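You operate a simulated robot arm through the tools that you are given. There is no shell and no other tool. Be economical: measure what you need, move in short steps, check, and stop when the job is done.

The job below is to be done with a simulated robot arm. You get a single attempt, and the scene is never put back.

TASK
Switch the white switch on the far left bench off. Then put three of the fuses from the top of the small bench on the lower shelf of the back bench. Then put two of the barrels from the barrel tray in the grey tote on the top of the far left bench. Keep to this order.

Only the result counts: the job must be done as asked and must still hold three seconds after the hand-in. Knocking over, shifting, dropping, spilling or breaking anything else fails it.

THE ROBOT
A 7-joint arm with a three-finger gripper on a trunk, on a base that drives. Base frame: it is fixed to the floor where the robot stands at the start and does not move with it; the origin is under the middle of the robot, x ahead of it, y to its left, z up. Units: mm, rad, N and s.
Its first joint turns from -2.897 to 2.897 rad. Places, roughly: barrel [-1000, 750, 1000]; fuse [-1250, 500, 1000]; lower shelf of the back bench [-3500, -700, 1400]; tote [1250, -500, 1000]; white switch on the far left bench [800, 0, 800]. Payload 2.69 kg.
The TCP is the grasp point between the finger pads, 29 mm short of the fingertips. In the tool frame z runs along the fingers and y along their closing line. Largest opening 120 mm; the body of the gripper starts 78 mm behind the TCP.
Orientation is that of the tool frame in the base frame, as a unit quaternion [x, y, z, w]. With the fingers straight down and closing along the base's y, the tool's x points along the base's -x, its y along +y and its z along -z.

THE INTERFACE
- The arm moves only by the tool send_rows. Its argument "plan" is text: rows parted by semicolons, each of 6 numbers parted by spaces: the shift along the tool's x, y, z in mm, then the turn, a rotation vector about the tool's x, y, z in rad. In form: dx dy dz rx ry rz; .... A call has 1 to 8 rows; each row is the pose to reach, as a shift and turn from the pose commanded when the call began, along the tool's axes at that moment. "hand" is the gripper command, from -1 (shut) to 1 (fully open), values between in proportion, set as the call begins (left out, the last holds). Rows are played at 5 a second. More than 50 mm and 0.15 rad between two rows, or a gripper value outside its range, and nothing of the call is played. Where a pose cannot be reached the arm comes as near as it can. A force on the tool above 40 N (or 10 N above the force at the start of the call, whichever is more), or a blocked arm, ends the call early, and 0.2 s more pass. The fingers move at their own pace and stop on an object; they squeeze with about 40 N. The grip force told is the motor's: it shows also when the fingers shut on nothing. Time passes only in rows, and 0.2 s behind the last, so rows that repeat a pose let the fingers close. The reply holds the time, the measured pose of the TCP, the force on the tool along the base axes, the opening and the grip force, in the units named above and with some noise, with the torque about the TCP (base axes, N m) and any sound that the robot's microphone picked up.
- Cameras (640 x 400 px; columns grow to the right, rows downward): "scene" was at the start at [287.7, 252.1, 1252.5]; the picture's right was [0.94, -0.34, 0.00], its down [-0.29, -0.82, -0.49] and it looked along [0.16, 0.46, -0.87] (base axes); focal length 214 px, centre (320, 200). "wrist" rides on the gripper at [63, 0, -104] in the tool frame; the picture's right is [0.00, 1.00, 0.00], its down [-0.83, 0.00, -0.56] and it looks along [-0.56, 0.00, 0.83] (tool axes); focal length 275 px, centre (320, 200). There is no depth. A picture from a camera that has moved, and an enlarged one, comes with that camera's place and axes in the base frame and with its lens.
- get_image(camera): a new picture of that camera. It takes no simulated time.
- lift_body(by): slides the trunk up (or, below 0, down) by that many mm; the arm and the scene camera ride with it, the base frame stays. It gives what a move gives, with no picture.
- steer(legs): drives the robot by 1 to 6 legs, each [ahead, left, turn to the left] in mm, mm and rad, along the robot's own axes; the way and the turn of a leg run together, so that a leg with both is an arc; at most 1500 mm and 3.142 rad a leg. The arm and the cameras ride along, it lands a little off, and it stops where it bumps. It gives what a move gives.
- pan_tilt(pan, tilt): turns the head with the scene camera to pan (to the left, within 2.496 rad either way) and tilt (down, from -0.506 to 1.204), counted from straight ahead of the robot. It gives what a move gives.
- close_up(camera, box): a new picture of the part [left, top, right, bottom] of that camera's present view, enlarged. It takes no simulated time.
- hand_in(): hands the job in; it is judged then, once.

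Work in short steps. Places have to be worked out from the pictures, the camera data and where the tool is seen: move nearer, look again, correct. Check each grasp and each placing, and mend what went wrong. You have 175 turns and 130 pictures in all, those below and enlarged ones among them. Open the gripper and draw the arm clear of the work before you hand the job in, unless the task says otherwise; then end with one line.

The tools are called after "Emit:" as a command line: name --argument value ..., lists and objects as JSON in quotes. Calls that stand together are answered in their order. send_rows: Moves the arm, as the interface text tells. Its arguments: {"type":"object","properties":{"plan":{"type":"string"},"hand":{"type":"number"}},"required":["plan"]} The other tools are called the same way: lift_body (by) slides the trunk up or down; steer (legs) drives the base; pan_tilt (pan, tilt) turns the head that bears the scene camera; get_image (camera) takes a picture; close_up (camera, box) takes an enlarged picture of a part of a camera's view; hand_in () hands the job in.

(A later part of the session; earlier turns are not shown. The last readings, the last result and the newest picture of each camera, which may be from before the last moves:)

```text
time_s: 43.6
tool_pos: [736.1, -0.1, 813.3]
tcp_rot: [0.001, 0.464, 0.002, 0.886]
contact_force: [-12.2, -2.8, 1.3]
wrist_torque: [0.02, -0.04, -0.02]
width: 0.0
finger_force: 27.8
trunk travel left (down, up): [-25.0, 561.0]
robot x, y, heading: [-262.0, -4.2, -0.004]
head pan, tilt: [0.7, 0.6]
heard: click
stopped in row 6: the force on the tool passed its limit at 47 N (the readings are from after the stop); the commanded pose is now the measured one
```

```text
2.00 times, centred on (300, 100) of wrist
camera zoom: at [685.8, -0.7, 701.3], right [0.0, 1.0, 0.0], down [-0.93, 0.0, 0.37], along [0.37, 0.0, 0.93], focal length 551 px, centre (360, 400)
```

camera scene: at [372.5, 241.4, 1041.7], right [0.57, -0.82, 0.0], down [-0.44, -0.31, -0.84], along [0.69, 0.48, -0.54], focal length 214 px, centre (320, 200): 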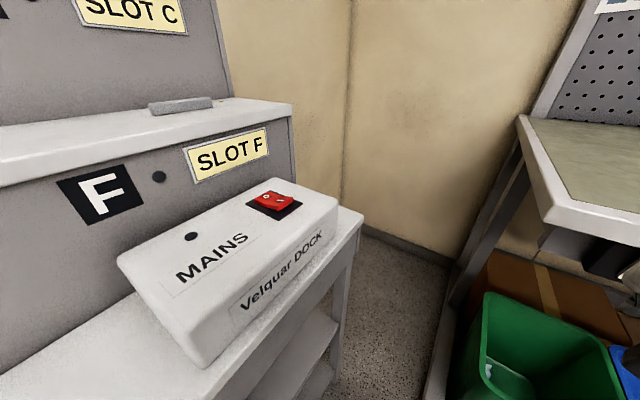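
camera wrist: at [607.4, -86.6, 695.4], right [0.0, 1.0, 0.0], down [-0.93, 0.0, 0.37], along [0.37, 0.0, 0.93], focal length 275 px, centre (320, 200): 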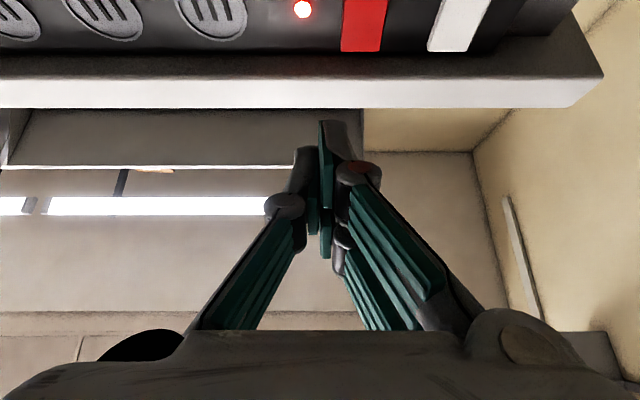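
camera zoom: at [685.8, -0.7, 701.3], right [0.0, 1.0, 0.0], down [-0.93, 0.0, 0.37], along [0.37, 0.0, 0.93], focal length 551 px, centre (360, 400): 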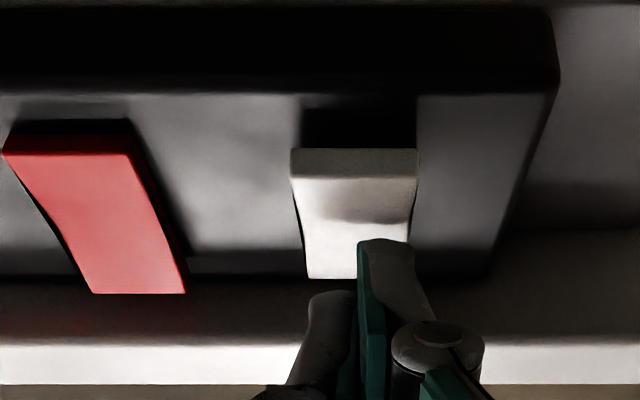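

A click was heard and white's lower end now stands out. I'll back off and verify it stays.

Emit:
send_rows --plan "-11 0 -16 0 0 0; -22 0 -33 0 0 0"

Emit:
close_up --camera "wrist" --box '[140, 0, 460, 200]'

```text
time_s: 44.2
tool_pos: [697.3, -1.1, 814.7]
tcp_rot: [0.0, 0.466, 0.003, 0.885]
contact_force: [-0.3, -0.4, 0.2]
wrist_torque: [-0.01, 0.0, 0.02]
width: 0.0
finger_force: 28.6
trunk travel left (down, up): [-25.0, 561.0]
robot x, y, heading: [-254.7, 1.0, -0.003]
head pan, tilt: [0.7, 0.6]
```

```text
2.00 times, centred on (300, 100) of wrist
camera zoom: at [647.2, -1.8, 701.6], right [0.0, 1.0, 0.0], down [-0.93, 0.0, 0.37], along [0.37, 0.0, 0.93], focal length 551 px, centre (360, 400)
```

zoom: 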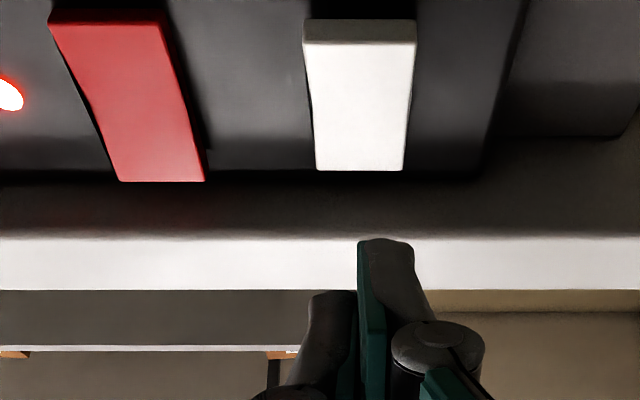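

White is latched the other way from red, so the switch is off. Now I'll retract the arm, turning it back toward pointing down.

Emit:
send_rows --plan "-20 0 -29 0 0.05 0; -40 0 -58 0 0.15 0; -60 0 -87 0 0.3 0; -75 0 -110 0 0.45 0; -85 0 -125 0 0.6 0; -95 0 -140 0 0.75 0; -105 0 -155 0 0.9 0; -110 0 -165 0 1.05 0"

Emit:
lift_body --by 250

```text
time_s: 46.0
tool_pos: [525.2, -0.8, 830.5]
tcp_rot: [-0.001, 0.847, 0.002, 0.531]
contact_force: [0.5, -0.5, 0.5]
wrist_torque: [-0.01, -0.02, -0.01]
width: 0.0
finger_force: 28.8
out of reach, approached as far as the arm can: row 3, 4, 5, 6, 7, 8
trunk travel left (down, up): [-25.0, 561.0]
robot x, y, heading: [-257.2, 3.4, -0.01]
head pan, tilt: [0.7, 0.6]
```

```text
time_s: 48.5
tool_pos: [520.6, -0.5, 1081.9]
tcp_rot: [0.0, 0.847, 0.001, 0.532]
contact_force: [-0.1, -0.1, 0.7]
wrist_torque: [-0.02, -0.01, 0.03]
width: 0.0
finger_force: 28.3
trunk travel left (down, up): [-275.0, 311.0]
robot x, y, heading: [-257.6, 1.9, -0.005]
head pan, tilt: [0.7, 0.6]
```

Now I'll point the tool straight down and pull it in.

Emit:
send_rows --plan "13 0 -28 0 0.14 0; 27 0 -56 0 0.28 0; 40 0 -84 0 0.42 0; 54 0 -112 0 0.56 0; 67 0 -140 0 0.7 0; 81 0 -168 0 0.84 0; 94 0 -196 0 0.98 0; 108 0 -225 0 1.12 0" --hand 1

Emit:
pan_tilt --pan 2.3 --tilt 0.5

Emit:
get_image --camera "scene"

```text
time_s: 50.4
tool_pos: [268.0, -0.6, 1081.8]
tcp_rot: [-0.001, 1.0, 0.002, 0.001]
contact_force: [0.0, 0.4, -0.5]
wrist_torque: [0.02, 0.0, 0.01]
width: 119.8
finger_force: 0.2
out of reach, approached as far as the arm can: row 1
trunk travel left (down, up): [-275.0, 311.0]
robot x, y, heading: [-259.1, -3.5, -0.003]
head pan, tilt: [0.7, 0.6]
```

```text
time_s: 52.0
tool_pos: [268.9, -1.5, 1081.0]
tcp_rot: [-0.002, 1.0, 0.002, 0.002]
contact_force: [-0.1, -0.2, -0.7]
wrist_torque: [0.0, -0.02, -0.01]
width: 119.9
finger_force: 0.0
trunk travel left (down, up): [-275.0, 311.0]
robot x, y, heading: [-260.6, 1.6, -0.011]
head pan, tilt: [2.3, 0.499]
```

```text
90 pictures are left
camera scene: at [-52.6, 257.3, 1298.0], right [0.75, 0.66, 0.0], down [0.32, -0.36, -0.88], along [-0.58, 0.66, -0.48], focal length 214 px, centre (320, 200)
```

scene: 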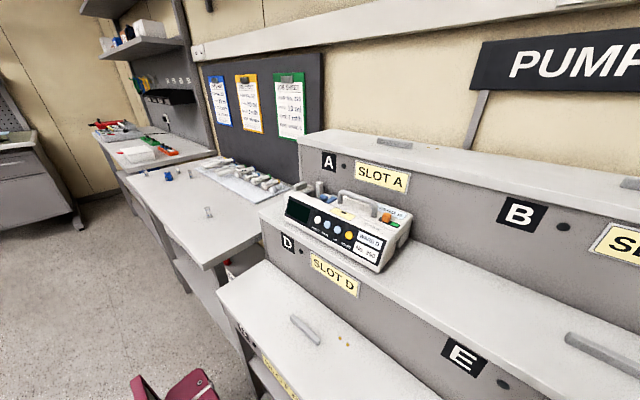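

The small bench with fuses and the barrel tray is visible; zooming in.

Emit:
close_up --camera "scene" --box '[80, 110, 320, 260]'

```text
2.67 times, centred on (200, 185) of scene
camera zoom: at [-52.6, 257.3, 1298.0], right [0.75, 0.66, 0.0], down [0.32, -0.36, -0.88], along [-0.58, 0.66, -0.48], focal length 572 px, centre (640, 240)
```

zoom: 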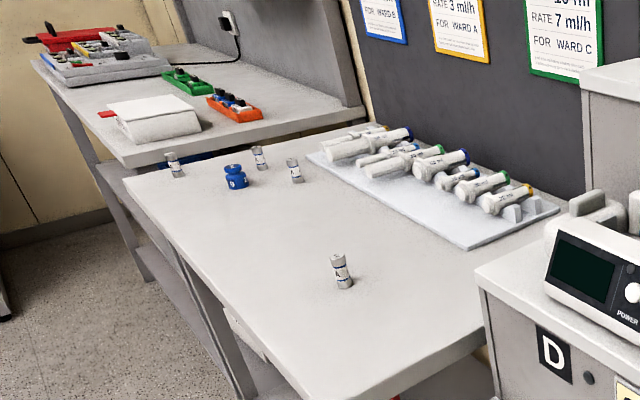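

Four upright fuses stand on the bench (about [-737,466], [-1133,560], [-1258,545], [-1327,424]), with barrels in the tray behind. I'll drive back to face this bench.

Emit:
steer --legs '[[-720, -250, 0], [0, 0, 1.571]]'

Emit:
pan_tilt --pan 0.2 --tilt 0.7

Emit:
get_image --camera "scene"

```text
time_s: 59.9
tool_pos: [-967.8, 274.0, 1081.6]
tcp_rot: [-0.7, 0.714, 0.002, 0.0]
contact_force: [-0.2, 0.1, -0.9]
wrist_torque: [-0.01, 0.01, -0.02]
width: 120.2
finger_force: 0.1
trunk travel left (down, up): [-275.0, 311.0]
robot x, y, heading: [-979.0, -255.7, 1.546]
head pan, tilt: [2.3, 0.499]
```

```text
time_s: 61.9
tool_pos: [-967.0, 274.4, 1082.0]
tcp_rot: [-0.701, 0.714, 0.003, 0.0]
contact_force: [-0.6, 0.5, 0.0]
wrist_torque: [0.01, -0.04, 0.03]
width: 120.1
finger_force: 0.0
trunk travel left (down, up): [-275.0, 311.0]
robot x, y, heading: [-981.0, -256.1, 1.544]
head pan, tilt: [0.201, 0.7]
```

```text
88 pictures are left
camera scene: at [-1177.4, 99.5, 1280.3], right [0.98, 0.17, 0.0], down [0.11, -0.63, -0.76], along [-0.13, 0.75, -0.64], focal length 214 px, centre (320, 200)
```

scene: 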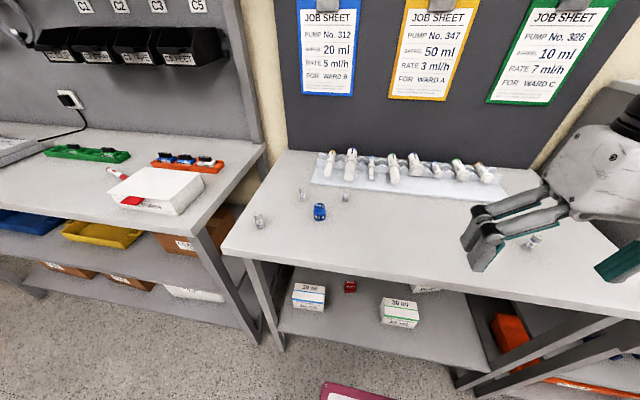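

Zooming in on the bench top.

Emit:
close_up --camera "scene" --box '[220, 130, 540, 330]'

```text
2.00 times, centred on (380, 230) of scene
camera zoom: at [-1177.4, 99.5, 1280.3], right [0.98, 0.17, 0.0], down [0.11, -0.63, -0.76], along [-0.13, 0.75, -0.64], focal length 429 px, centre (200, 140)
```

zoom: 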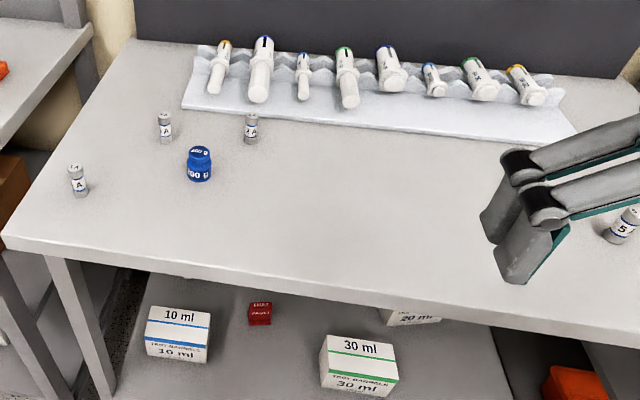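

Bench top works out at z≈884. Fuse C is about [-1185, 571], with the blue bottle ~100 mm off. I'll move above it, half open, and look.

Emit:
send_rows --plan "-37 28 8 0 0 0; -73 57 16 0 0 0; -109 85 24 0 0 0; -146 113 31 0 0 0; -182 141 39 0 0 0; -219 170 47 0 0 0; -255 198 55 0 0 0; -291 226 62 0 0 0" --hand 0.2

Emit:
get_image --camera "wrist"

```text
time_s: 63.7
tool_pos: [-1190.9, 569.9, 1020.6]
tcp_rot: [-0.7, 0.715, 0.002, 0.001]
contact_force: [-0.2, -0.8, 0.1]
wrist_torque: [0.01, 0.04, -0.02]
width: 72.3
finger_force: 0.0
trunk travel left (down, up): [-275.0, 311.0]
robot x, y, heading: [-981.1, -251.8, 1.545]
head pan, tilt: [0.201, 0.7]
```

```text
86 pictures are left
camera wrist: at [-1191.6, 506.0, 1122.9], right [-1.0, 0.02, 0.0], down [0.01, 0.83, 0.56], along [0.01, 0.56, -0.83], focal length 275 px, centre (320, 200)
```

wrist: 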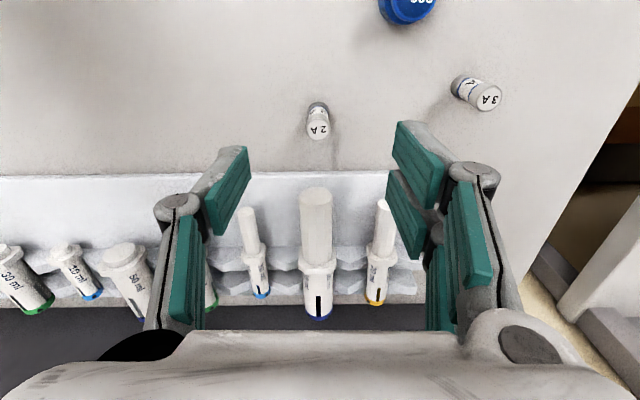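

The "2 A" fuse is nearly under the TCP, at about [-1189, 572]. I'll descend to z≈920 and then check before closing.

Emit:
send_rows --plan "-2 -2 30 0 0 0; -2 -2 60 0 0 0; -2 -2 80 0 0 0; -2 -2 98 0 0 0"

Emit:
get_image --camera "wrist"

```text
time_s: 64.7
tool_pos: [-1186.7, 571.8, 924.0]
tcp_rot: [-0.7, 0.714, 0.002, 0.0]
contact_force: [-0.8, -0.8, -0.5]
wrist_torque: [0.01, -0.01, 0.02]
width: 72.1
finger_force: 0.0
trunk travel left (down, up): [-275.0, 311.0]
robot x, y, heading: [-982.3, -254.6, 1.542]
head pan, tilt: [0.201, 0.7]
```

```text
85 pictures are left
camera wrist: at [-1188.3, 509.3, 1026.4], right [-1.0, 0.01, 0.0], down [0.01, 0.83, 0.56], along [0.01, 0.56, -0.83], focal length 275 px, centre (320, 200)
```

wrist: 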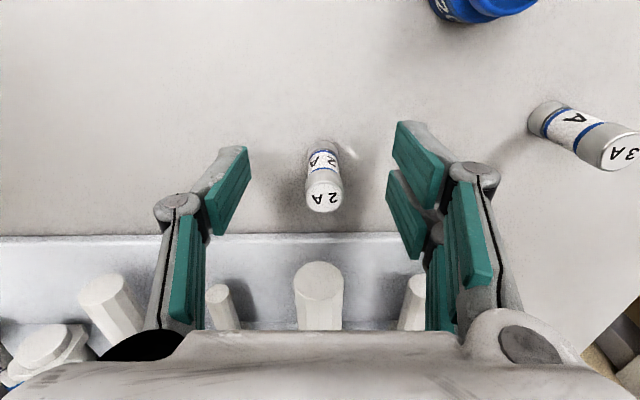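

The fuse stands between the pads. I'll drop 4 mm and close.

Emit:
send_rows --plan "0 2 4 0 0 0; 0 2 4 0 0 0; 0 2 4 0 0 0; 0 2 4 0 0 0" --hand -1

Emit:
send_rows --plan "0 0 -20 0 0 0; 0 0 -60 0 0 0; 0 0 -100 0 0 0"

Emit:
get_image --camera "wrist"

```text
time_s: 65.7
tool_pos: [-1188.6, 570.8, 919.4]
tcp_rot: [-0.7, 0.714, 0.002, 0.001]
contact_force: [-0.2, 0.5, 2.3]
wrist_torque: [0.02, 0.0, -0.02]
width: 16.6
finger_force: 39.9
trunk travel left (down, up): [-275.0, 311.0]
robot x, y, heading: [-983.9, -252.4, 1.545]
head pan, tilt: [0.201, 0.7]
```

```text
time_s: 66.5
tool_pos: [-1187.7, 572.9, 1020.0]
tcp_rot: [-0.7, 0.714, 0.002, 0.0]
contact_force: [-0.3, 1.0, 0.0]
wrist_torque: [-0.02, 0.0, -0.02]
width: 16.6
finger_force: 40.0
trunk travel left (down, up): [-275.0, 311.0]
robot x, y, heading: [-980.8, -248.9, 1.543]
head pan, tilt: [0.201, 0.7]
```

```text
84 pictures are left
camera wrist: at [-1188.8, 508.4, 1122.1], right [-1.0, 0.01, 0.0], down [0.01, 0.83, 0.56], along [0.01, 0.56, -0.83], focal length 275 px, centre (320, 200)
```

wrist: 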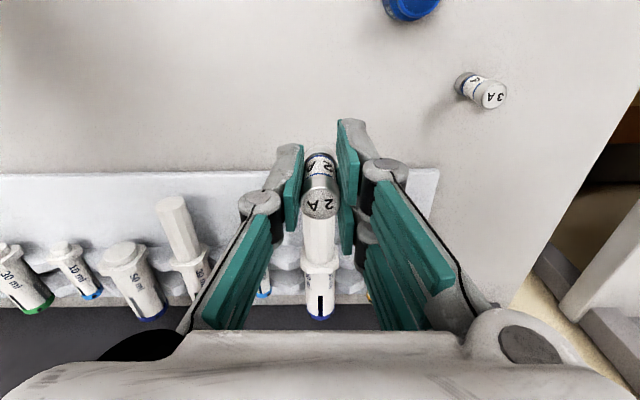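

Fuse gripped at width 16.6 and lifted. I'll retract the arm, then back away and turn toward the back bench.

Emit:
send_rows --plan "36 -28 -8 0 0 0; 73 -57 -16 0 0 0; 109 -85 -24 0 0 0; 146 -113 -32 0 0 0; 182 -141 -40 0 0 0; 219 -170 -48 0 0 0; 255 -198 -56 0 0 0; 291 -205 -62 0 0 0"

Emit:
steer --legs '[[-300, 0, 0], [0, 0, 1.597], [1250, 150, 0]]'

Emit:
pan_tilt --pan 0 --tilt 0.1

Emit:
get_image --camera "scene"

```text
time_s: 68.3
tool_pos: [-987.8, 277.8, 1078.3]
tcp_rot: [-0.7, 0.714, 0.002, 0.001]
contact_force: [-0.5, 0.4, -1.2]
wrist_torque: [0.0, 0.01, 0.06]
width: 16.3
finger_force: 39.8
trunk travel left (down, up): [-275.0, 311.0]
robot x, y, heading: [-977.0, -253.3, 1.549]
head pan, tilt: [0.201, 0.7]
```

```text
time_s: 80.1
tool_pos: [-2771.4, -666.2, 1077.6]
tcp_rot: [1.0, -0.011, -0.002, 0.001]
contact_force: [-0.4, 0.3, 0.3]
wrist_torque: [0.0, 0.0, 0.0]
width: 17.0
finger_force: 40.3
trunk travel left (down, up): [-275.0, 311.0]
robot x, y, heading: [-2242.0, -664.4, 3.107]
head pan, tilt: [0.201, 0.7]
```

```text
time_s: 81.1
tool_pos: [-2771.1, -666.9, 1077.5]
tcp_rot: [1.0, -0.012, -0.001, 0.001]
contact_force: [0.6, -0.2, 0.1]
wrist_torque: [-0.01, -0.01, 0.0]
width: 16.8
finger_force: 40.3
trunk travel left (down, up): [-275.0, 311.0]
robot x, y, heading: [-2237.3, -665.1, 3.109]
head pan, tilt: [0.0, 0.099]
```

```text
83 pictures are left
camera scene: at [-2601.7, -840.8, 1335.0], right [0.03, 1.0, 0.0], down [0.1, 0.0, -0.99], along [-0.99, 0.03, -0.1], focal length 214 px, centre (320, 200)
```

scene: 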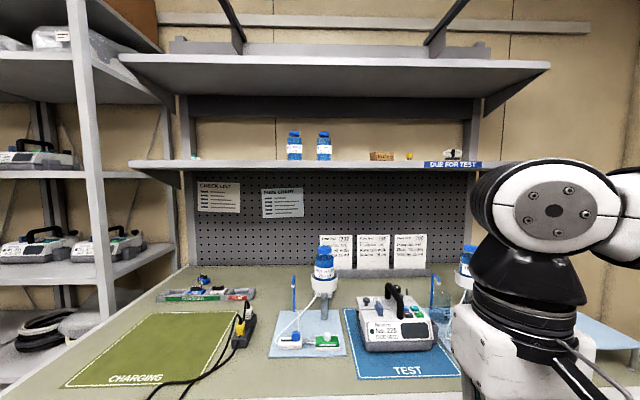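

Good view: the lower shelf (z≈1390) has free space left of the two bottles. I'll raise the trunk to triangulate the shelves and gain height.

Emit:
lift_body --by 300

Emit:
pan_tilt --pan 0 --tilt 0.3

Emit:
get_image --camera "scene"

Emit:
get_image --camera "wrist"

```text
time_s: 84.1
tool_pos: [-2770.7, -667.3, 1377.9]
tcp_rot: [1.0, -0.014, -0.002, 0.001]
contact_force: [-0.8, 0.2, 0.6]
wrist_torque: [0.0, 0.01, 0.0]
width: 16.2
finger_force: 39.8
trunk travel left (down, up): [-575.0, 11.0]
robot x, y, heading: [-2235.5, -662.8, 3.111]
head pan, tilt: [0.0, 0.099]
```

```text
time_s: 84.8
tool_pos: [-2770.4, -667.3, 1377.5]
tcp_rot: [1.0, -0.011, -0.001, 0.002]
contact_force: [-0.2, -0.2, 0.4]
wrist_torque: [0.0, 0.01, -0.04]
width: 16.4
finger_force: 40.8
trunk travel left (down, up): [-575.0, 11.0]
robot x, y, heading: [-2240.0, -659.8, 3.113]
head pan, tilt: [0.0, 0.3]
```

```text
82 pictures are left
camera scene: at [-2377.1, -848.1, 1616.1], right [0.03, 1.0, 0.0], down [0.29, -0.01, -0.96], along [-0.95, 0.03, -0.3], focal length 214 px, centre (320, 200)
```

scene: 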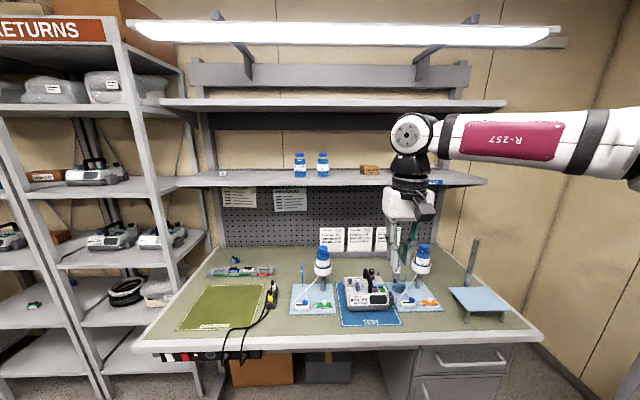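

```text
81 pictures are left
camera wrist: at [-2707.7, -667.7, 1480.5], right [-0.02, -1.0, 0.0], down [-0.83, 0.02, 0.56], along [-0.56, 0.01, -0.83], focal length 275 px, centre (320, 200)
```

wrist: 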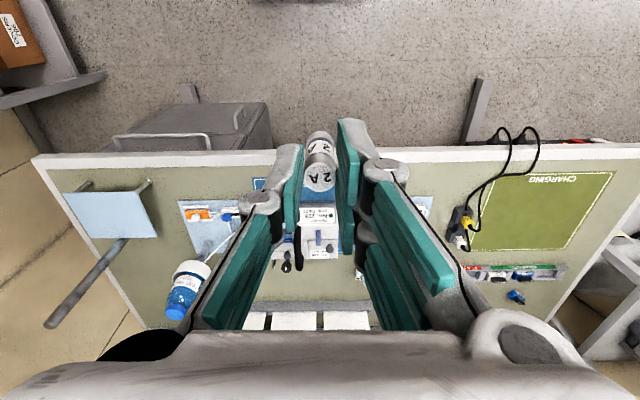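

I need precise shelf geometry, so I'll zoom in on the left part of the shelves.

Emit:
close_up --camera "scene" --box '[140, 80, 340, 205]'

```text
3.20 times, centred on (240, 142) of scene
camera zoom: at [-2377.1, -848.1, 1616.1], right [0.03, 1.0, 0.0], down [0.29, -0.01, -0.96], along [-0.95, 0.03, -0.3], focal length 686 px, centre (576, 384)
```

zoom: 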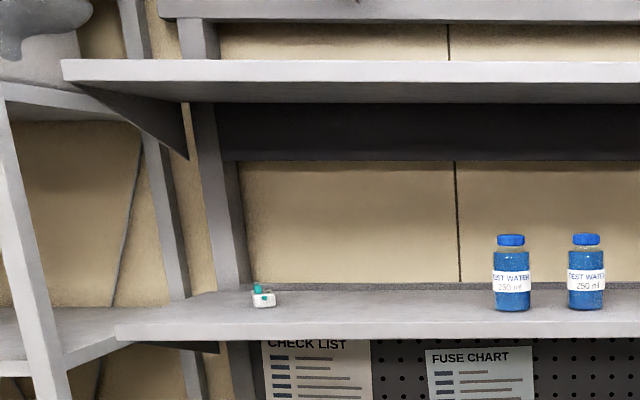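

The shelves: lower top z≈1394, front x≈-3402; upper underside z≈1730, same front. Free stretch y -1280…-990. I'll check my base's front extent before driving closer.

Emit:
pan_tilt --pan 0 --tilt 1.0

Emit:
get_image --camera "scene"

```text
time_s: 85.9
tool_pos: [-2770.5, -666.8, 1377.8]
tcp_rot: [1.0, -0.012, -0.002, 0.002]
contact_force: [-0.7, 0.0, -0.4]
wrist_torque: [-0.01, -0.01, 0.02]
width: 16.3
finger_force: 40.2
trunk travel left (down, up): [-575.0, 11.0]
robot x, y, heading: [-2241.8, -662.2, 3.108]
head pan, tilt: [0.0, 1.0]
```

```text
79 pictures are left
camera scene: at [-2353.4, -848.9, 1556.6], right [0.03, 1.0, 0.0], down [0.84, -0.03, -0.54], along [-0.54, 0.02, -0.84], focal length 214 px, centre (320, 200)
```

scene: 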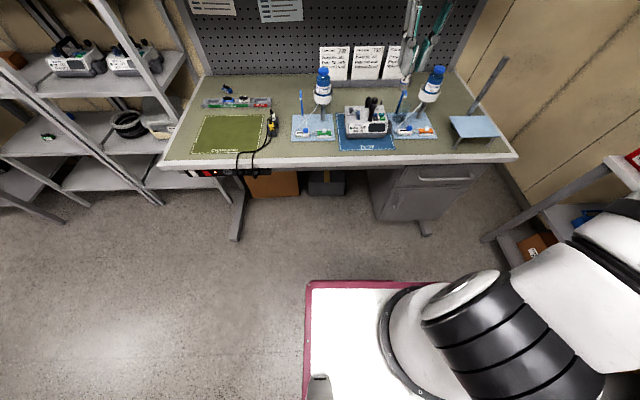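

The base front stands well clear of the bench (edge x≈-2980). I'll drive 200 mm ahead and 340 mm left to face the free stretch.

Emit:
steer --legs '[[200, 340, 0.03]]'

Emit:
get_image --camera "scene"

```text
time_s: 88.3
tool_pos: [-2969.1, -1025.0, 1377.9]
tcp_rot: [1.0, 0.002, -0.002, 0.002]
contact_force: [0.0, -0.3, 0.7]
wrist_torque: [-0.02, 0.0, 0.02]
width: 16.5
finger_force: 40.4
trunk travel left (down, up): [-575.0, 11.0]
robot x, y, heading: [-2440.5, -1004.5, 3.139]
head pan, tilt: [0.0, 1.0]
```

```text
78 pictures are left
camera scene: at [-2546.1, -1195.3, 1556.6], right [0.0, 1.0, 0.0], down [0.84, 0.0, -0.54], along [-0.54, 0.0, -0.84], focal length 214 px, centre (320, 200)
```

scene: 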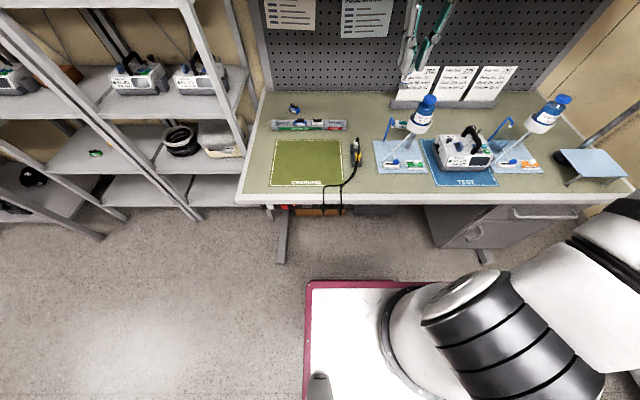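

Gap to the bench legs remains about 150 mm. Now I'll raise and extend the arm to in front of the shelf, at z≈1480.

Emit:
send_rows --plan "-20 7 -40 0 0 0; -60 14 -65 0 0 0; -105 21 -85 0 0 0; -153 28 -95 0 0 0; -202 35 -100 0 0 0; -251 42 -102 0 0 0; -300 48 -102 0 0 0; -349 55 -102 0 0 0"

Emit:
get_image --camera "wrist"

Emit:
pan_tilt --pan 0.1 --tilt 0.3

Emit:
get_image --camera "scene"

```text
time_s: 90.2
tool_pos: [-3163.6, -1048.4, 1427.1]
tcp_rot: [1.0, 0.002, -0.003, 0.001]
contact_force: [-0.5, 0.6, -1.0]
wrist_torque: [-0.01, -0.01, 0.01]
width: 16.5
finger_force: 40.1
out of reach, approached as far as the arm can: row 5, 6, 7, 8
trunk travel left (down, up): [-575.0, 11.0]
robot x, y, heading: [-2441.1, -1003.9, 3.143]
head pan, tilt: [0.0, 1.0]
```

```text
77 pictures are left
camera wrist: at [-3099.9, -1048.0, 1530.1], right [0.01, -1.0, 0.0], down [-0.83, -0.01, 0.56], along [-0.56, -0.01, -0.83], focal length 275 px, centre (320, 200)
```

wrist: 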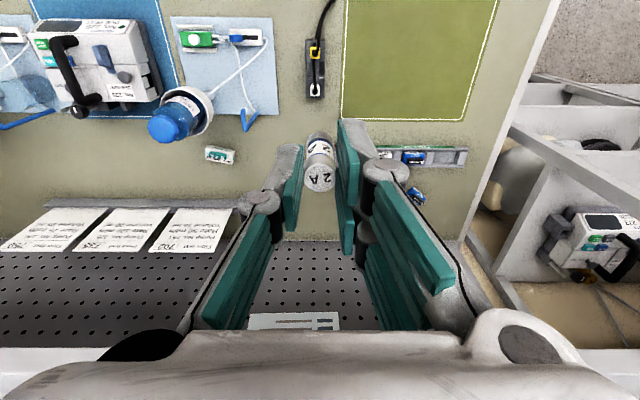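

```text
time_s: 91.2
tool_pos: [-3163.5, -1049.5, 1426.6]
tcp_rot: [1.0, 0.001, -0.002, 0.001]
contact_force: [-0.1, 0.0, -0.4]
wrist_torque: [-0.01, 0.01, 0.01]
width: 16.6
finger_force: 40.1
trunk travel left (down, up): [-575.0, 11.0]
robot x, y, heading: [-2439.3, -1007.1, 3.139]
head pan, tilt: [0.099, 0.3]
```

```text
76 pictures are left
camera scene: at [-2569.4, -1204.5, 1615.9], right [-0.1, 1.0, 0.0], down [0.3, 0.03, -0.95], along [-0.95, -0.09, -0.3], focal length 214 px, centre (320, 200)
```

scene: 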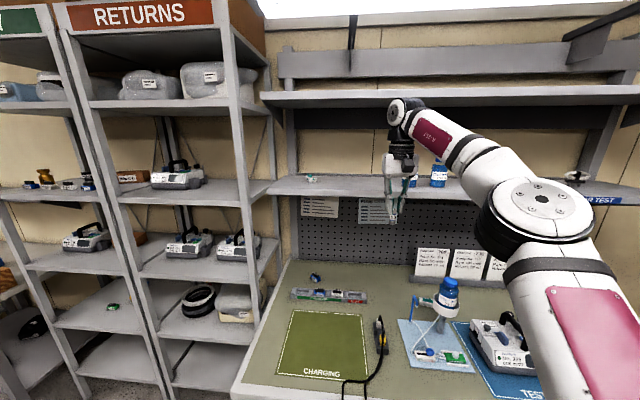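

With the tool vertical the arm can't reach the shelf; it needs a pitched tool, with the fuse gripped at that pitch so it stays upright. I'll go back to the small bench to re-grip. First I retract and drive back.

Emit:
send_rows --plan "48 0 10 0 0 0; 96 0 20 0 0 0; 144 0 30 0 0 0; 190 0 45 0 0 0"

Emit:
steer --legs '[[-1440, -600, 0], [0, 0, -1.568]]'

Emit:
lift_body --by -300

```text
time_s: 92.2
tool_pos: [-2973.8, -1051.7, 1375.7]
tcp_rot: [1.0, 0.002, -0.002, 0.001]
contact_force: [-0.4, -0.8, -0.6]
wrist_torque: [0.03, -0.01, -0.05]
width: 16.4
finger_force: 40.3
trunk travel left (down, up): [-575.0, 11.0]
robot x, y, heading: [-2435.8, -1004.4, 3.137]
head pan, tilt: [0.099, 0.3]
```

```text
refused: leg 1 is longer than a leg can be; nothing moved
```

```text
time_s: 95.2
tool_pos: [-2970.2, -1052.3, 1074.0]
tcp_rot: [1.0, 0.002, -0.002, 0.001]
contact_force: [-0.1, -0.7, -0.2]
wrist_torque: [0.0, -0.02, 0.0]
width: 16.7
finger_force: 40.0
trunk travel left (down, up): [-275.0, 311.0]
robot x, y, heading: [-2436.4, -1006.0, 3.134]
head pan, tilt: [0.099, 0.3]
```

The leg was too long (trunk already lowered harmlessly); I'll split it.

Emit:
steer --legs '[[-720, -300, 0], [-720, -300, 0], [0, 0, -1.568], [130, 0, 0]]'

Emit:
pan_tilt --pan 0.2 --tilt 0.7

Emit:
get_image --camera "wrist"

```text
time_s: 108.0
tool_pos: [-1045.8, 263.7, 1074.7]
tcp_rot: [0.717, -0.697, -0.003, 0.0]
contact_force: [0.9, 0.5, -0.7]
wrist_torque: [0.0, 0.01, 0.0]
width: 16.6
finger_force: 40.1
trunk travel left (down, up): [-275.0, 311.0]
robot x, y, heading: [-986.2, -267.0, 1.592]
head pan, tilt: [0.099, 0.3]
```

```text
time_s: 108.8
tool_pos: [-1046.1, 262.4, 1074.8]
tcp_rot: [0.717, -0.697, -0.002, -0.001]
contact_force: [0.8, 0.7, -0.2]
wrist_torque: [0.0, -0.01, 0.0]
width: 16.5
finger_force: 40.1
trunk travel left (down, up): [-275.0, 311.0]
robot x, y, heading: [-989.0, -271.8, 1.588]
head pan, tilt: [0.201, 0.7]
```

```text
75 pictures are left
camera wrist: at [-1043.4, 199.2, 1177.0], right [-1.0, -0.03, 0.0], down [-0.03, 0.83, 0.56], along [-0.02, 0.56, -0.83], focal length 275 px, centre (320, 200)
```

wrist: 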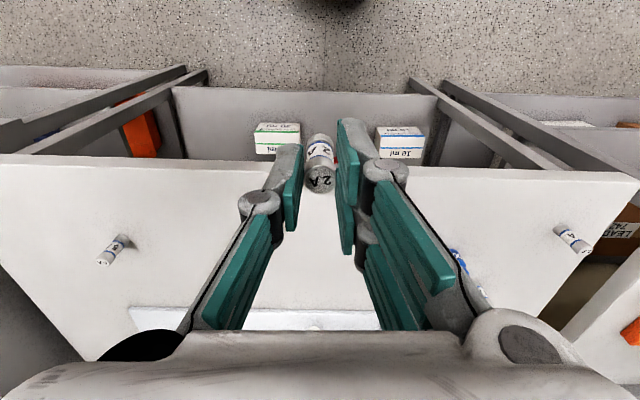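

Placing the held fuse in a clear spot around [-1040, 478] so I can re-grip it pitched.

Emit:
send_rows --plan "-43 -1 20 0 0 0; -86 -2 50 0 0 0; -129 -4 80 0 0 0; -172 -5 110 0 0 0; -215 -6 135 0 0 0; -215 -6 147 0 0 0; -215 -6 153 0 0 0; -215 -6 155 0 0 0"

```text
refused: row 2 steps farther than a row can; nothing moved
```

Emit:
send_rows --plan "-40 -1 20 0 0 0; -80 -2 48 0 0 0; -120 -4 76 0 0 0; -160 -5 104 0 0 0; -190 -6 130 0 0 0; -215 -6 146 0 0 0; -215 -6 152 0 0 0; -215 -6 154.5 0 0 0"

```text
time_s: 110.6
tool_pos: [-1049.6, 479.3, 920.3]
tcp_rot: [0.717, -0.697, -0.003, -0.001]
contact_force: [-5.4, 9.5, 26.6]
wrist_torque: [0.53, 0.17, 0.03]
width: 15.8
finger_force: 40.2
trunk travel left (down, up): [-275.0, 311.0]
robot x, y, heading: [-984.1, -267.8, 1.59]
head pan, tilt: [0.201, 0.7]
```

It touches the bench. I'll ease up 0.5 mm, release and rise.

Emit:
send_rows --plan "0 0 -0.5 0 0 0; 0 0 -0.5 0 0 0; 0 0 -0.5 0 0 0" --hand 0

Emit:
send_rows --plan "0 0 -30 0 0 0; 0 0 -70 0 0 0; 0 0 -110 0 0 0; 30 0 -130 0 0 0; 70 0 -150 0 0 0; 110 0 -170 0 0 0"

Emit:
get_image --camera "wrist"

```text
time_s: 111.4
tool_pos: [-1046.8, 477.5, 920.2]
tcp_rot: [0.716, -0.698, -0.001, -0.001]
contact_force: [-0.4, -0.2, -0.5]
wrist_torque: [-0.03, 0.0, 0.0]
width: 60.2
finger_force: 0.1
trunk travel left (down, up): [-275.0, 311.0]
robot x, y, heading: [-986.2, -265.3, 1.59]
head pan, tilt: [0.201, 0.7]
```

```text
time_s: 112.8
tool_pos: [-1040.2, 369.4, 1087.8]
tcp_rot: [0.717, -0.697, -0.002, -0.001]
contact_force: [-0.1, 0.1, -0.1]
wrist_torque: [-0.04, 0.03, 0.03]
width: 59.9
finger_force: 0.0
trunk travel left (down, up): [-275.0, 311.0]
robot x, y, heading: [-987.8, -269.6, 1.591]
head pan, tilt: [0.201, 0.7]
```

```text
74 pictures are left
camera wrist: at [-1037.6, 304.2, 1191.2], right [-1.0, -0.03, 0.0], down [-0.03, 0.83, 0.56], along [-0.02, 0.56, -0.83], focal length 275 px, centre (320, 200)
```

wrist: 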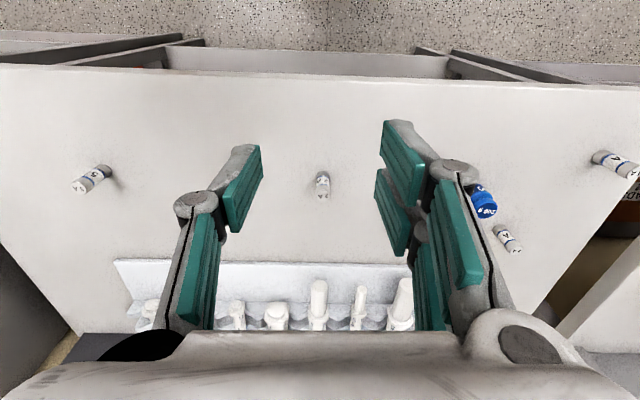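

The fuse stands free. I'll flip the gripper 180° about its axis so that the wrist camera rides on top when pitched forward.

Emit:
send_rows --plan "0 0 0 0 0 -0.14; 0 0 0 0 0 -0.28; 0 0 0 0 0 -0.42; 0 0 0 0 0 -0.56; 0 0 0 0 0 -0.7; 0 0 0 0 0 -0.84; 0 0 0 0 0 -0.98; 0 0 0 0 0 -1.12"

Emit:
send_rows --plan "0 0 0 0 0 -0.14; 0 0 0 0 0 -0.28; 0 0 0 0 0 -0.42; 0 0 0 0 0 -0.56; 0 0 0 0 0 -0.7; 0 0 0 0 0 -0.84; 0 0 0 0 0 -0.98; 0 0 0 0 0 -1.12"

Emit:
send_rows --plan "0 0 0 0 0 -0.14; 0 0 0 0 0 -0.28; 0 0 0 0 0 -0.42; 0 0 0 0 0 -0.56; 0 0 0 0 0 -0.7; 0 0 0 0 0 -0.84; 0 0 0 0 0 -0.9"

```text
time_s: 114.6
tool_pos: [-1043.1, 367.6, 1090.4]
tcp_rot: [0.978, -0.209, -0.002, -0.002]
contact_force: [-0.3, -1.1, 0.0]
wrist_torque: [0.05, -0.01, 0.0]
width: 59.8
finger_force: 0.0
trunk travel left (down, up): [-275.0, 311.0]
robot x, y, heading: [-988.2, -266.0, 1.587]
head pan, tilt: [0.201, 0.7]
```

```text
time_s: 116.4
tool_pos: [-1107.9, 222.3, 1028.2]
tcp_rot: [0.939, 0.343, -0.001, -0.002]
contact_force: [0.4, 0.4, 0.0]
wrist_torque: [-0.05, 0.03, 0.0]
width: 60.1
finger_force: 0.1
out of reach, approached as far as the arm can: row 2, 3, 4, 5, 6, 7, 8
trunk travel left (down, up): [-275.0, 311.0]
robot x, y, heading: [-986.6, -267.9, 1.591]
head pan, tilt: [0.201, 0.7]
```

```text
time_s: 117.1
tool_pos: [-1050.0, 172.8, 1017.3]
tcp_rot: [0.881, 0.472, -0.013, -0.003]
contact_force: [-17.0, 6.5, -0.2]
wrist_torque: [0.08, -0.02, 0.1]
width: 54.6
finger_force: 0.0
out of reach, approached as far as the arm can: row 1, 2, 3
trunk travel left (down, up): [-275.0, 311.0]
robot x, y, heading: [-987.2, -267.0, 1.592]
head pan, tilt: [0.201, 0.7]
stopped in row 3: the force on the tool passed its limit at 60 N (the readings are from after the stop); the commanded pose is now the measured one
```

That direction hit a joint limit and brushed something near the robot. I'll move away and turn back the other way.

Emit:
send_rows --plan "10 25 -15 0 0 0; 45 10 -35 0 0 0; 85 -10 -55 0 0 0.1; 120 -25 -70 0 0 0.2; 133 -29 -73 0 0 0.35; 133 -29 -73 0 0 0.5; 133 -29 -73 0 0 0.65; 133 -29 -73 0 0 0.8"

Emit:
send_rows --plan "0 0 0 0 0 0.15; 0 0 0 0 0 0.3; 0 0 0 0 0 0.45; 0 0 0 0 0 0.6; 0 0 0 0 0 0.75; 0 0 0 0 0 0.9; 0 0 0 0 0 1.05; 0 0 0 0 0 1.2"

Emit:
get_image --camera "scene"

```text
time_s: 118.9
tool_pos: [-1039.1, 261.0, 1076.2]
tcp_rot: [0.996, 0.091, -0.012, 0.003]
contact_force: [0.6, 0.0, -0.6]
wrist_torque: [0.01, -0.01, 0.0]
width: 60.0
finger_force: 0.0
out of reach, approached as far as the arm can: row 1, 2, 3, 4, 5, 6, 7, 8
trunk travel left (down, up): [-275.0, 311.0]
robot x, y, heading: [-988.9, -264.4, 1.594]
head pan, tilt: [0.201, 0.7]
```

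```text
time_s: 120.7
tool_pos: [-1036.2, 262.7, 1068.0]
tcp_rot: [0.873, -0.488, -0.007, 0.009]
contact_force: [0.4, 0.9, -0.6]
wrist_torque: [0.0, 0.03, 0.0]
width: 59.9
finger_force: 0.1
trunk travel left (down, up): [-275.0, 311.0]
robot x, y, heading: [-986.0, -271.7, 1.589]
head pan, tilt: [0.201, 0.7]
```

```text
73 pictures are left
camera scene: at [-1199.7, 75.4, 1280.2], right [0.98, 0.22, 0.0], down [0.14, -0.63, -0.76], along [-0.17, 0.75, -0.64], focal length 214 px, centre (320, 200)
```

scene: 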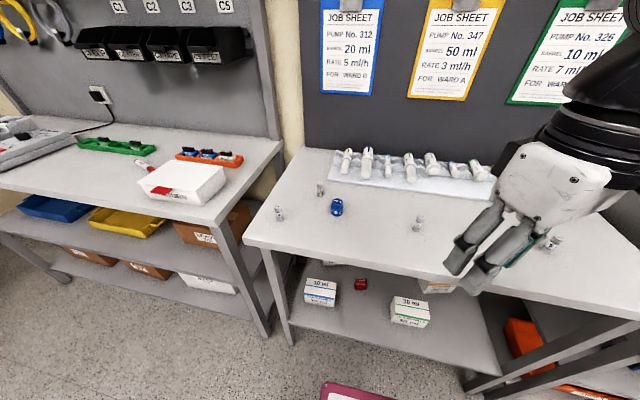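

All is standing. Flipping isn't worth it; unflipped with a 43° pitch will do. I'll restore the nominal yaw, then pitch.

Emit:
send_rows --plan "0 0 0 0 0 0.13; 0 0 0 0 0 0.26; 0 0 0 0 0 0.39; 0 0 0 0 0 0.52"

```text
time_s: 121.7
tool_pos: [-1036.6, 263.3, 1067.1]
tcp_rot: [0.719, -0.694, -0.006, 0.011]
contact_force: [0.7, -0.5, 0.8]
wrist_torque: [-0.05, 0.02, -0.02]
width: 60.0
finger_force: 0.2
trunk travel left (down, up): [-275.0, 311.0]
robot x, y, heading: [-987.0, -268.4, 1.594]
head pan, tilt: [0.201, 0.7]
```

Now I'll pitch 0.75 rad forward toward the pre-grasp point behind the fuse.

Emit:
send_rows --plan "-22 1 0 0.004 -0.125 0; -45 2 10 0.008 -0.25 0; -67 2 25 0.012 -0.375 0; -90 3 42 0.016 -0.5 0; -112 4 60 0.02 -0.625 0; -135 5 77 0.024 -0.75 0"

Emit:
get_image --camera "wrist"

```text
time_s: 123.1
tool_pos: [-1052.3, 417.4, 1013.1]
tcp_rot: [0.668, -0.651, -0.259, -0.252]
contact_force: [0.0, 0.3, 0.2]
wrist_torque: [0.0, 0.03, 0.02]
width: 60.0
finger_force: 0.1
out of reach, approached as far as the arm can: row 5, 6
trunk travel left (down, up): [-275.0, 311.0]
robot x, y, heading: [-985.0, -268.9, 1.59]
head pan, tilt: [0.201, 0.7]
```

```text
72 pictures are left
camera wrist: at [-1049.2, 300.7, 1045.8], right [-1.0, -0.03, 0.0], down [-0.01, 0.24, 0.97], along [-0.03, 0.97, -0.24], focal length 275 px, centre (320, 200)
```

wrist: 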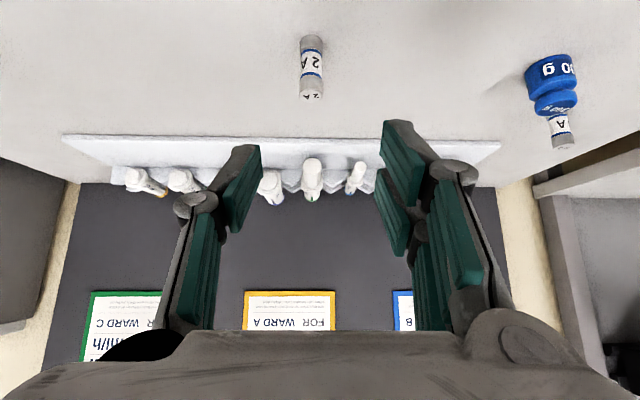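

Pitch 42° reached, but near a joint limit; I'll back the base 120 mm for room.

Emit:
steer --legs '[[-120, 0, 0]]'

```text
time_s: 124.4
tool_pos: [-1049.7, 297.7, 1014.0]
tcp_rot: [0.668, -0.65, -0.26, -0.252]
contact_force: [-0.4, -0.1, -1.2]
wrist_torque: [-0.01, 0.01, 0.01]
width: 60.0
finger_force: 0.0
trunk travel left (down, up): [-275.0, 311.0]
robot x, y, heading: [-983.5, -388.8, 1.595]
head pan, tilt: [0.201, 0.7]
```

I'll approach to a pre-grasp 95 mm back along the tool axis and look.

Emit:
send_rows --plan "-21 -2 32 0 0 0; -42 -4 64 0 0 0; -63.5 -6 96.5 0 0 0"

Emit:
get_image --camera "wrist"

```text
time_s: 125.2
tool_pos: [-1048.5, 407.5, 984.6]
tcp_rot: [0.668, -0.65, -0.26, -0.252]
contact_force: [0.4, -0.6, 0.9]
wrist_torque: [0.02, 0.03, 0.01]
width: 60.1
finger_force: 0.1
trunk travel left (down, up): [-275.0, 311.0]
robot x, y, heading: [-982.5, -388.5, 1.59]
head pan, tilt: [0.201, 0.7]
```

```text
71 pictures are left
camera wrist: at [-1044.8, 291.3, 1018.1], right [-1.0, -0.03, 0.0], down [-0.01, 0.24, 0.97], along [-0.03, 0.97, -0.24], focal length 275 px, centre (320, 200)
```

wrist: 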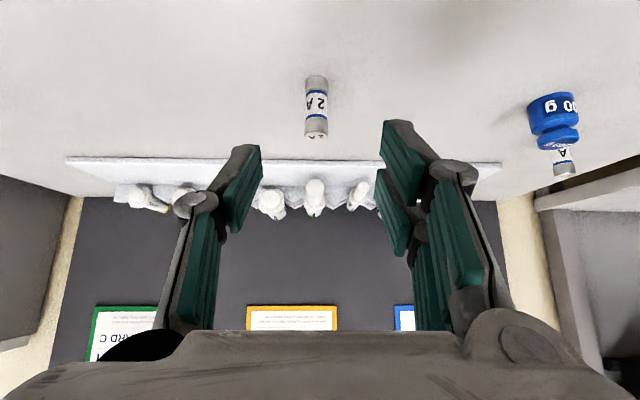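

Aligned. I'll slide in along the tool axis to TCP≈[-1047, 477, 918] and close.

Emit:
send_rows --plan "-2 -1 32 0 0 0; -5 -2 64 0 0 0; -7 -3 96 0 0 0"

Emit:
get_image --camera "wrist"

```text
time_s: 126.0
tool_pos: [-1042.7, 478.9, 919.7]
tcp_rot: [0.668, -0.65, -0.26, -0.252]
contact_force: [0.5, 0.1, -0.3]
wrist_torque: [-0.04, 0.05, 0.03]
width: 60.2
finger_force: 0.0
trunk travel left (down, up): [-275.0, 311.0]
robot x, y, heading: [-983.4, -389.5, 1.593]
head pan, tilt: [0.201, 0.7]
```

```text
70 pictures are left
camera wrist: at [-1039.1, 361.6, 952.7], right [-1.0, -0.03, 0.0], down [-0.01, 0.24, 0.97], along [-0.03, 0.97, -0.24], focal length 275 px, centre (320, 200)
```

wrist: 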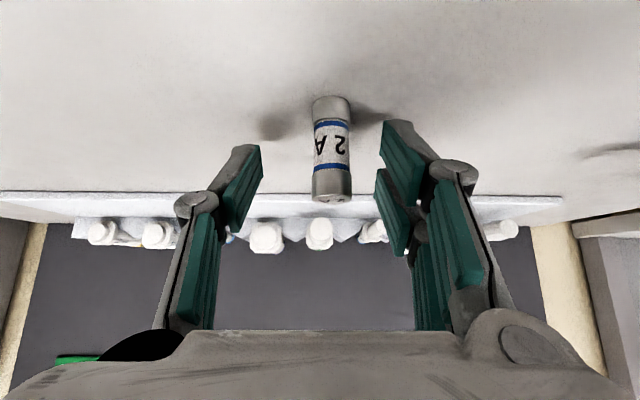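

The fuse sits about 5 mm to the side; I'll shift over, lower 3 mm, and close.

Emit:
send_rows --plan "2 5 2.2 0 0 0"

Emit:
send_rows --plan "0 0 0 0 0 0; 0 0 0 0 0 0; 0 0 0 0 0 0" --hand -1

Emit:
get_image --camera "wrist"

```text
time_s: 126.4
tool_pos: [-1050.3, 478.5, 916.3]
tcp_rot: [0.668, -0.65, -0.26, -0.252]
contact_force: [0.2, 0.6, -0.6]
wrist_torque: [-0.01, 0.01, -0.02]
width: 60.0
finger_force: 0.0
trunk travel left (down, up): [-275.0, 311.0]
robot x, y, heading: [-987.0, -387.7, 1.597]
head pan, tilt: [0.201, 0.7]
```

```text
time_s: 127.2
tool_pos: [-1049.4, 479.4, 916.3]
tcp_rot: [0.668, -0.65, -0.26, -0.252]
contact_force: [0.0, -0.4, -0.2]
wrist_torque: [0.0, -0.04, 0.0]
width: 15.6
finger_force: 40.1
trunk travel left (down, up): [-275.0, 311.0]
robot x, y, heading: [-981.8, -388.1, 1.597]
head pan, tilt: [0.201, 0.7]
```

```text
69 pictures are left
camera wrist: at [-1046.4, 361.8, 948.9], right [-1.0, -0.03, 0.0], down [-0.01, 0.24, 0.97], along [-0.03, 0.97, -0.24], focal length 275 px, centre (320, 200)
```

wrist: 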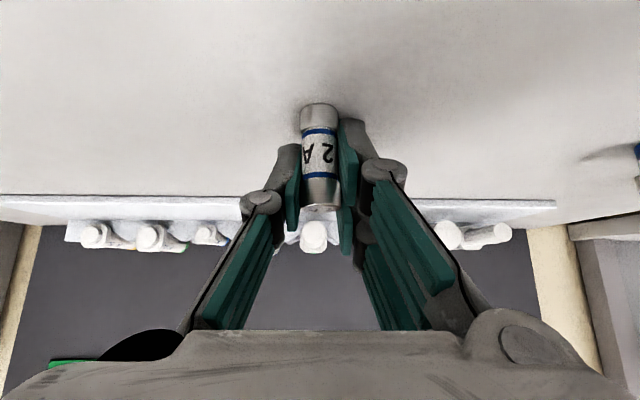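

Gripped upright at pitch, width 15.6. I'll lift, back away, turn, and drive to the back bench.

Emit:
send_rows --plan "-20 0 -22 0 0 0; -50 0 -55 0 0 0; -80 0 -90 0 0 0; -110 0 -122 0 0 0"

Emit:
steer --legs '[[-300, 0, 0], [0, 0, 1.547], [800, 180, 0], [600, 180, 0]]'

Emit:
lift_body --by 311

Emit:
get_image --camera "wrist"

```text
time_s: 128.2
tool_pos: [-1053.1, 479.7, 1080.3]
tcp_rot: [0.668, -0.65, -0.26, -0.252]
contact_force: [0.5, -0.3, -1.3]
wrist_torque: [-0.03, -0.01, 0.01]
width: 15.8
finger_force: 39.9
trunk travel left (down, up): [-275.0, 311.0]
robot x, y, heading: [-990.4, -391.9, 1.595]
head pan, tilt: [0.201, 0.7]
```

```text
time_s: 141.1
tool_pos: [-3256.3, -1052.2, 1080.3]
tcp_rot: [0.932, -0.009, -0.362, -0.003]
contact_force: [0.3, 0.3, -0.5]
wrist_torque: [0.01, -0.01, 0.01]
width: 15.4
finger_force: 39.1
trunk travel left (down, up): [-275.0, 311.0]
robot x, y, heading: [-2386.7, -1024.5, 3.116]
head pan, tilt: [0.201, 0.7]
```

```text
time_s: 144.2
tool_pos: [-3256.8, -1050.8, 1391.0]
tcp_rot: [0.932, -0.01, -0.362, -0.004]
contact_force: [0.0, -0.3, -0.5]
wrist_torque: [-0.03, -0.02, -0.01]
width: 15.9
finger_force: 40.1
trunk travel left (down, up): [-586.0, 0.0]
robot x, y, heading: [-2387.7, -1023.0, 3.11]
head pan, tilt: [0.201, 0.7]
```

```text
68 pictures are left
camera wrist: at [-3141.0, -1054.1, 1424.3], right [-0.02, -1.0, 0.0], down [-0.24, 0.0, 0.97], along [-0.97, 0.02, -0.24], focal length 275 px, centre (320, 200)
```

wrist: 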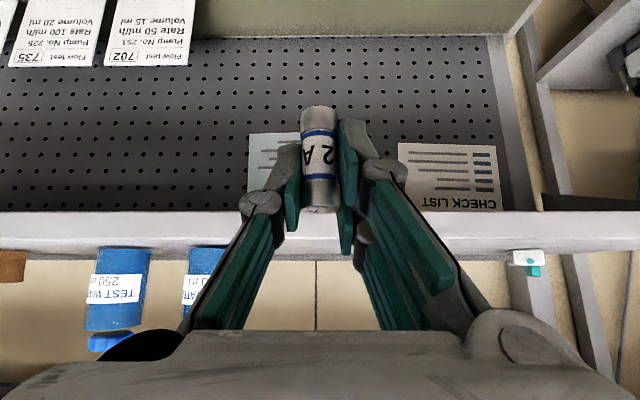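

The shelf front matches x≈-3402, z≈1396. I'll raise the fuse above shelf level first and drive 100 mm ahead.

Emit:
send_rows --plan "-15 0 -17 0 0 0; -33 0 -37 0 0 0; -50 0 -55 0 0 0"

Emit:
steer --legs '[[100, 20, 0.025]]'

Emit:
get_image --camera "wrist"

```text
time_s: 145.0
tool_pos: [-3257.5, -1051.2, 1465.3]
tcp_rot: [0.932, -0.01, -0.361, -0.003]
contact_force: [0.2, -0.5, -0.8]
wrist_torque: [-0.02, 0.02, -0.05]
width: 15.7
finger_force: 39.7
trunk travel left (down, up): [-586.0, 0.0]
robot x, y, heading: [-2385.5, -1029.0, 3.111]
head pan, tilt: [0.201, 0.7]
```

```text
time_s: 146.1
tool_pos: [-3353.5, -1091.9, 1465.5]
tcp_rot: [0.932, 0.0, -0.361, 0.0]
contact_force: [-0.2, 0.1, -0.6]
wrist_torque: [0.02, -0.02, 0.01]
width: 15.5
finger_force: 40.0
trunk travel left (down, up): [-586.0, 0.0]
robot x, y, heading: [-2486.1, -1045.5, 3.143]
head pan, tilt: [0.201, 0.7]
```

```text
67 pictures are left
camera wrist: at [-3236.7, -1091.5, 1498.4], right [0.01, -1.0, 0.0], down [-0.24, 0.0, 0.97], along [-0.97, -0.01, -0.24], focal length 275 px, centre (320, 200)
```

wrist: 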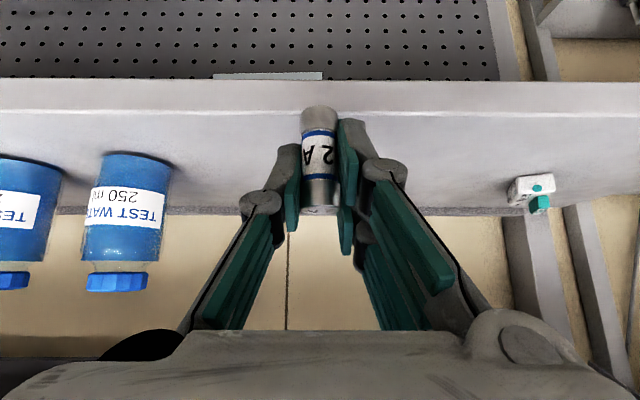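

Shelf edge confirmed at x≈-3405 and the surface ahead is clear. I'll extend to x≈-3450 at this height.

Emit:
send_rows --plan "-24 0 22 0 0 0; -48 0 43 0 0 0; -72 0 65 0 0 0"

```text
time_s: 146.9
tool_pos: [-3396.3, -1093.0, 1451.7]
tcp_rot: [0.932, 0.001, -0.363, 0.001]
contact_force: [0.5, -0.7, 0.6]
wrist_torque: [0.02, 0.02, 0.01]
width: 15.5
finger_force: 39.9
out of reach, approached as far as the arm can: row 2, 3
trunk travel left (down, up): [-586.0, 0.0]
robot x, y, heading: [-2485.1, -1043.2, 3.134]
head pan, tilt: [0.201, 0.7]
```

Reach limit at 911 mm ahead. I'll check the base gap to the bench legs before moving a bit closer.

Emit:
pan_tilt --pan 0 --tilt 1.1

Emit:
get_image --camera "scene"

```text
time_s: 147.8
tool_pos: [-3396.9, -1092.6, 1452.2]
tcp_rot: [0.932, 0.001, -0.362, 0.001]
contact_force: [0.8, -0.1, -0.5]
wrist_torque: [0.0, -0.03, -0.01]
width: 15.7
finger_force: 39.6
trunk travel left (down, up): [-586.0, 0.0]
robot x, y, heading: [-2482.1, -1042.4, 3.136]
head pan, tilt: [0.0, 1.1]
```

```text
66 pictures are left
camera scene: at [-2571.3, -1233.0, 1560.5], right [0.0, 1.0, 0.0], down [0.89, 0.0, -0.45], along [-0.45, 0.0, -0.89], focal length 214 px, centre (320, 200)
```

scene: 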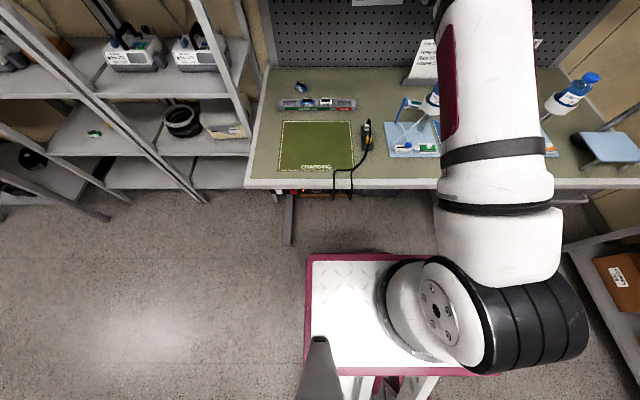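

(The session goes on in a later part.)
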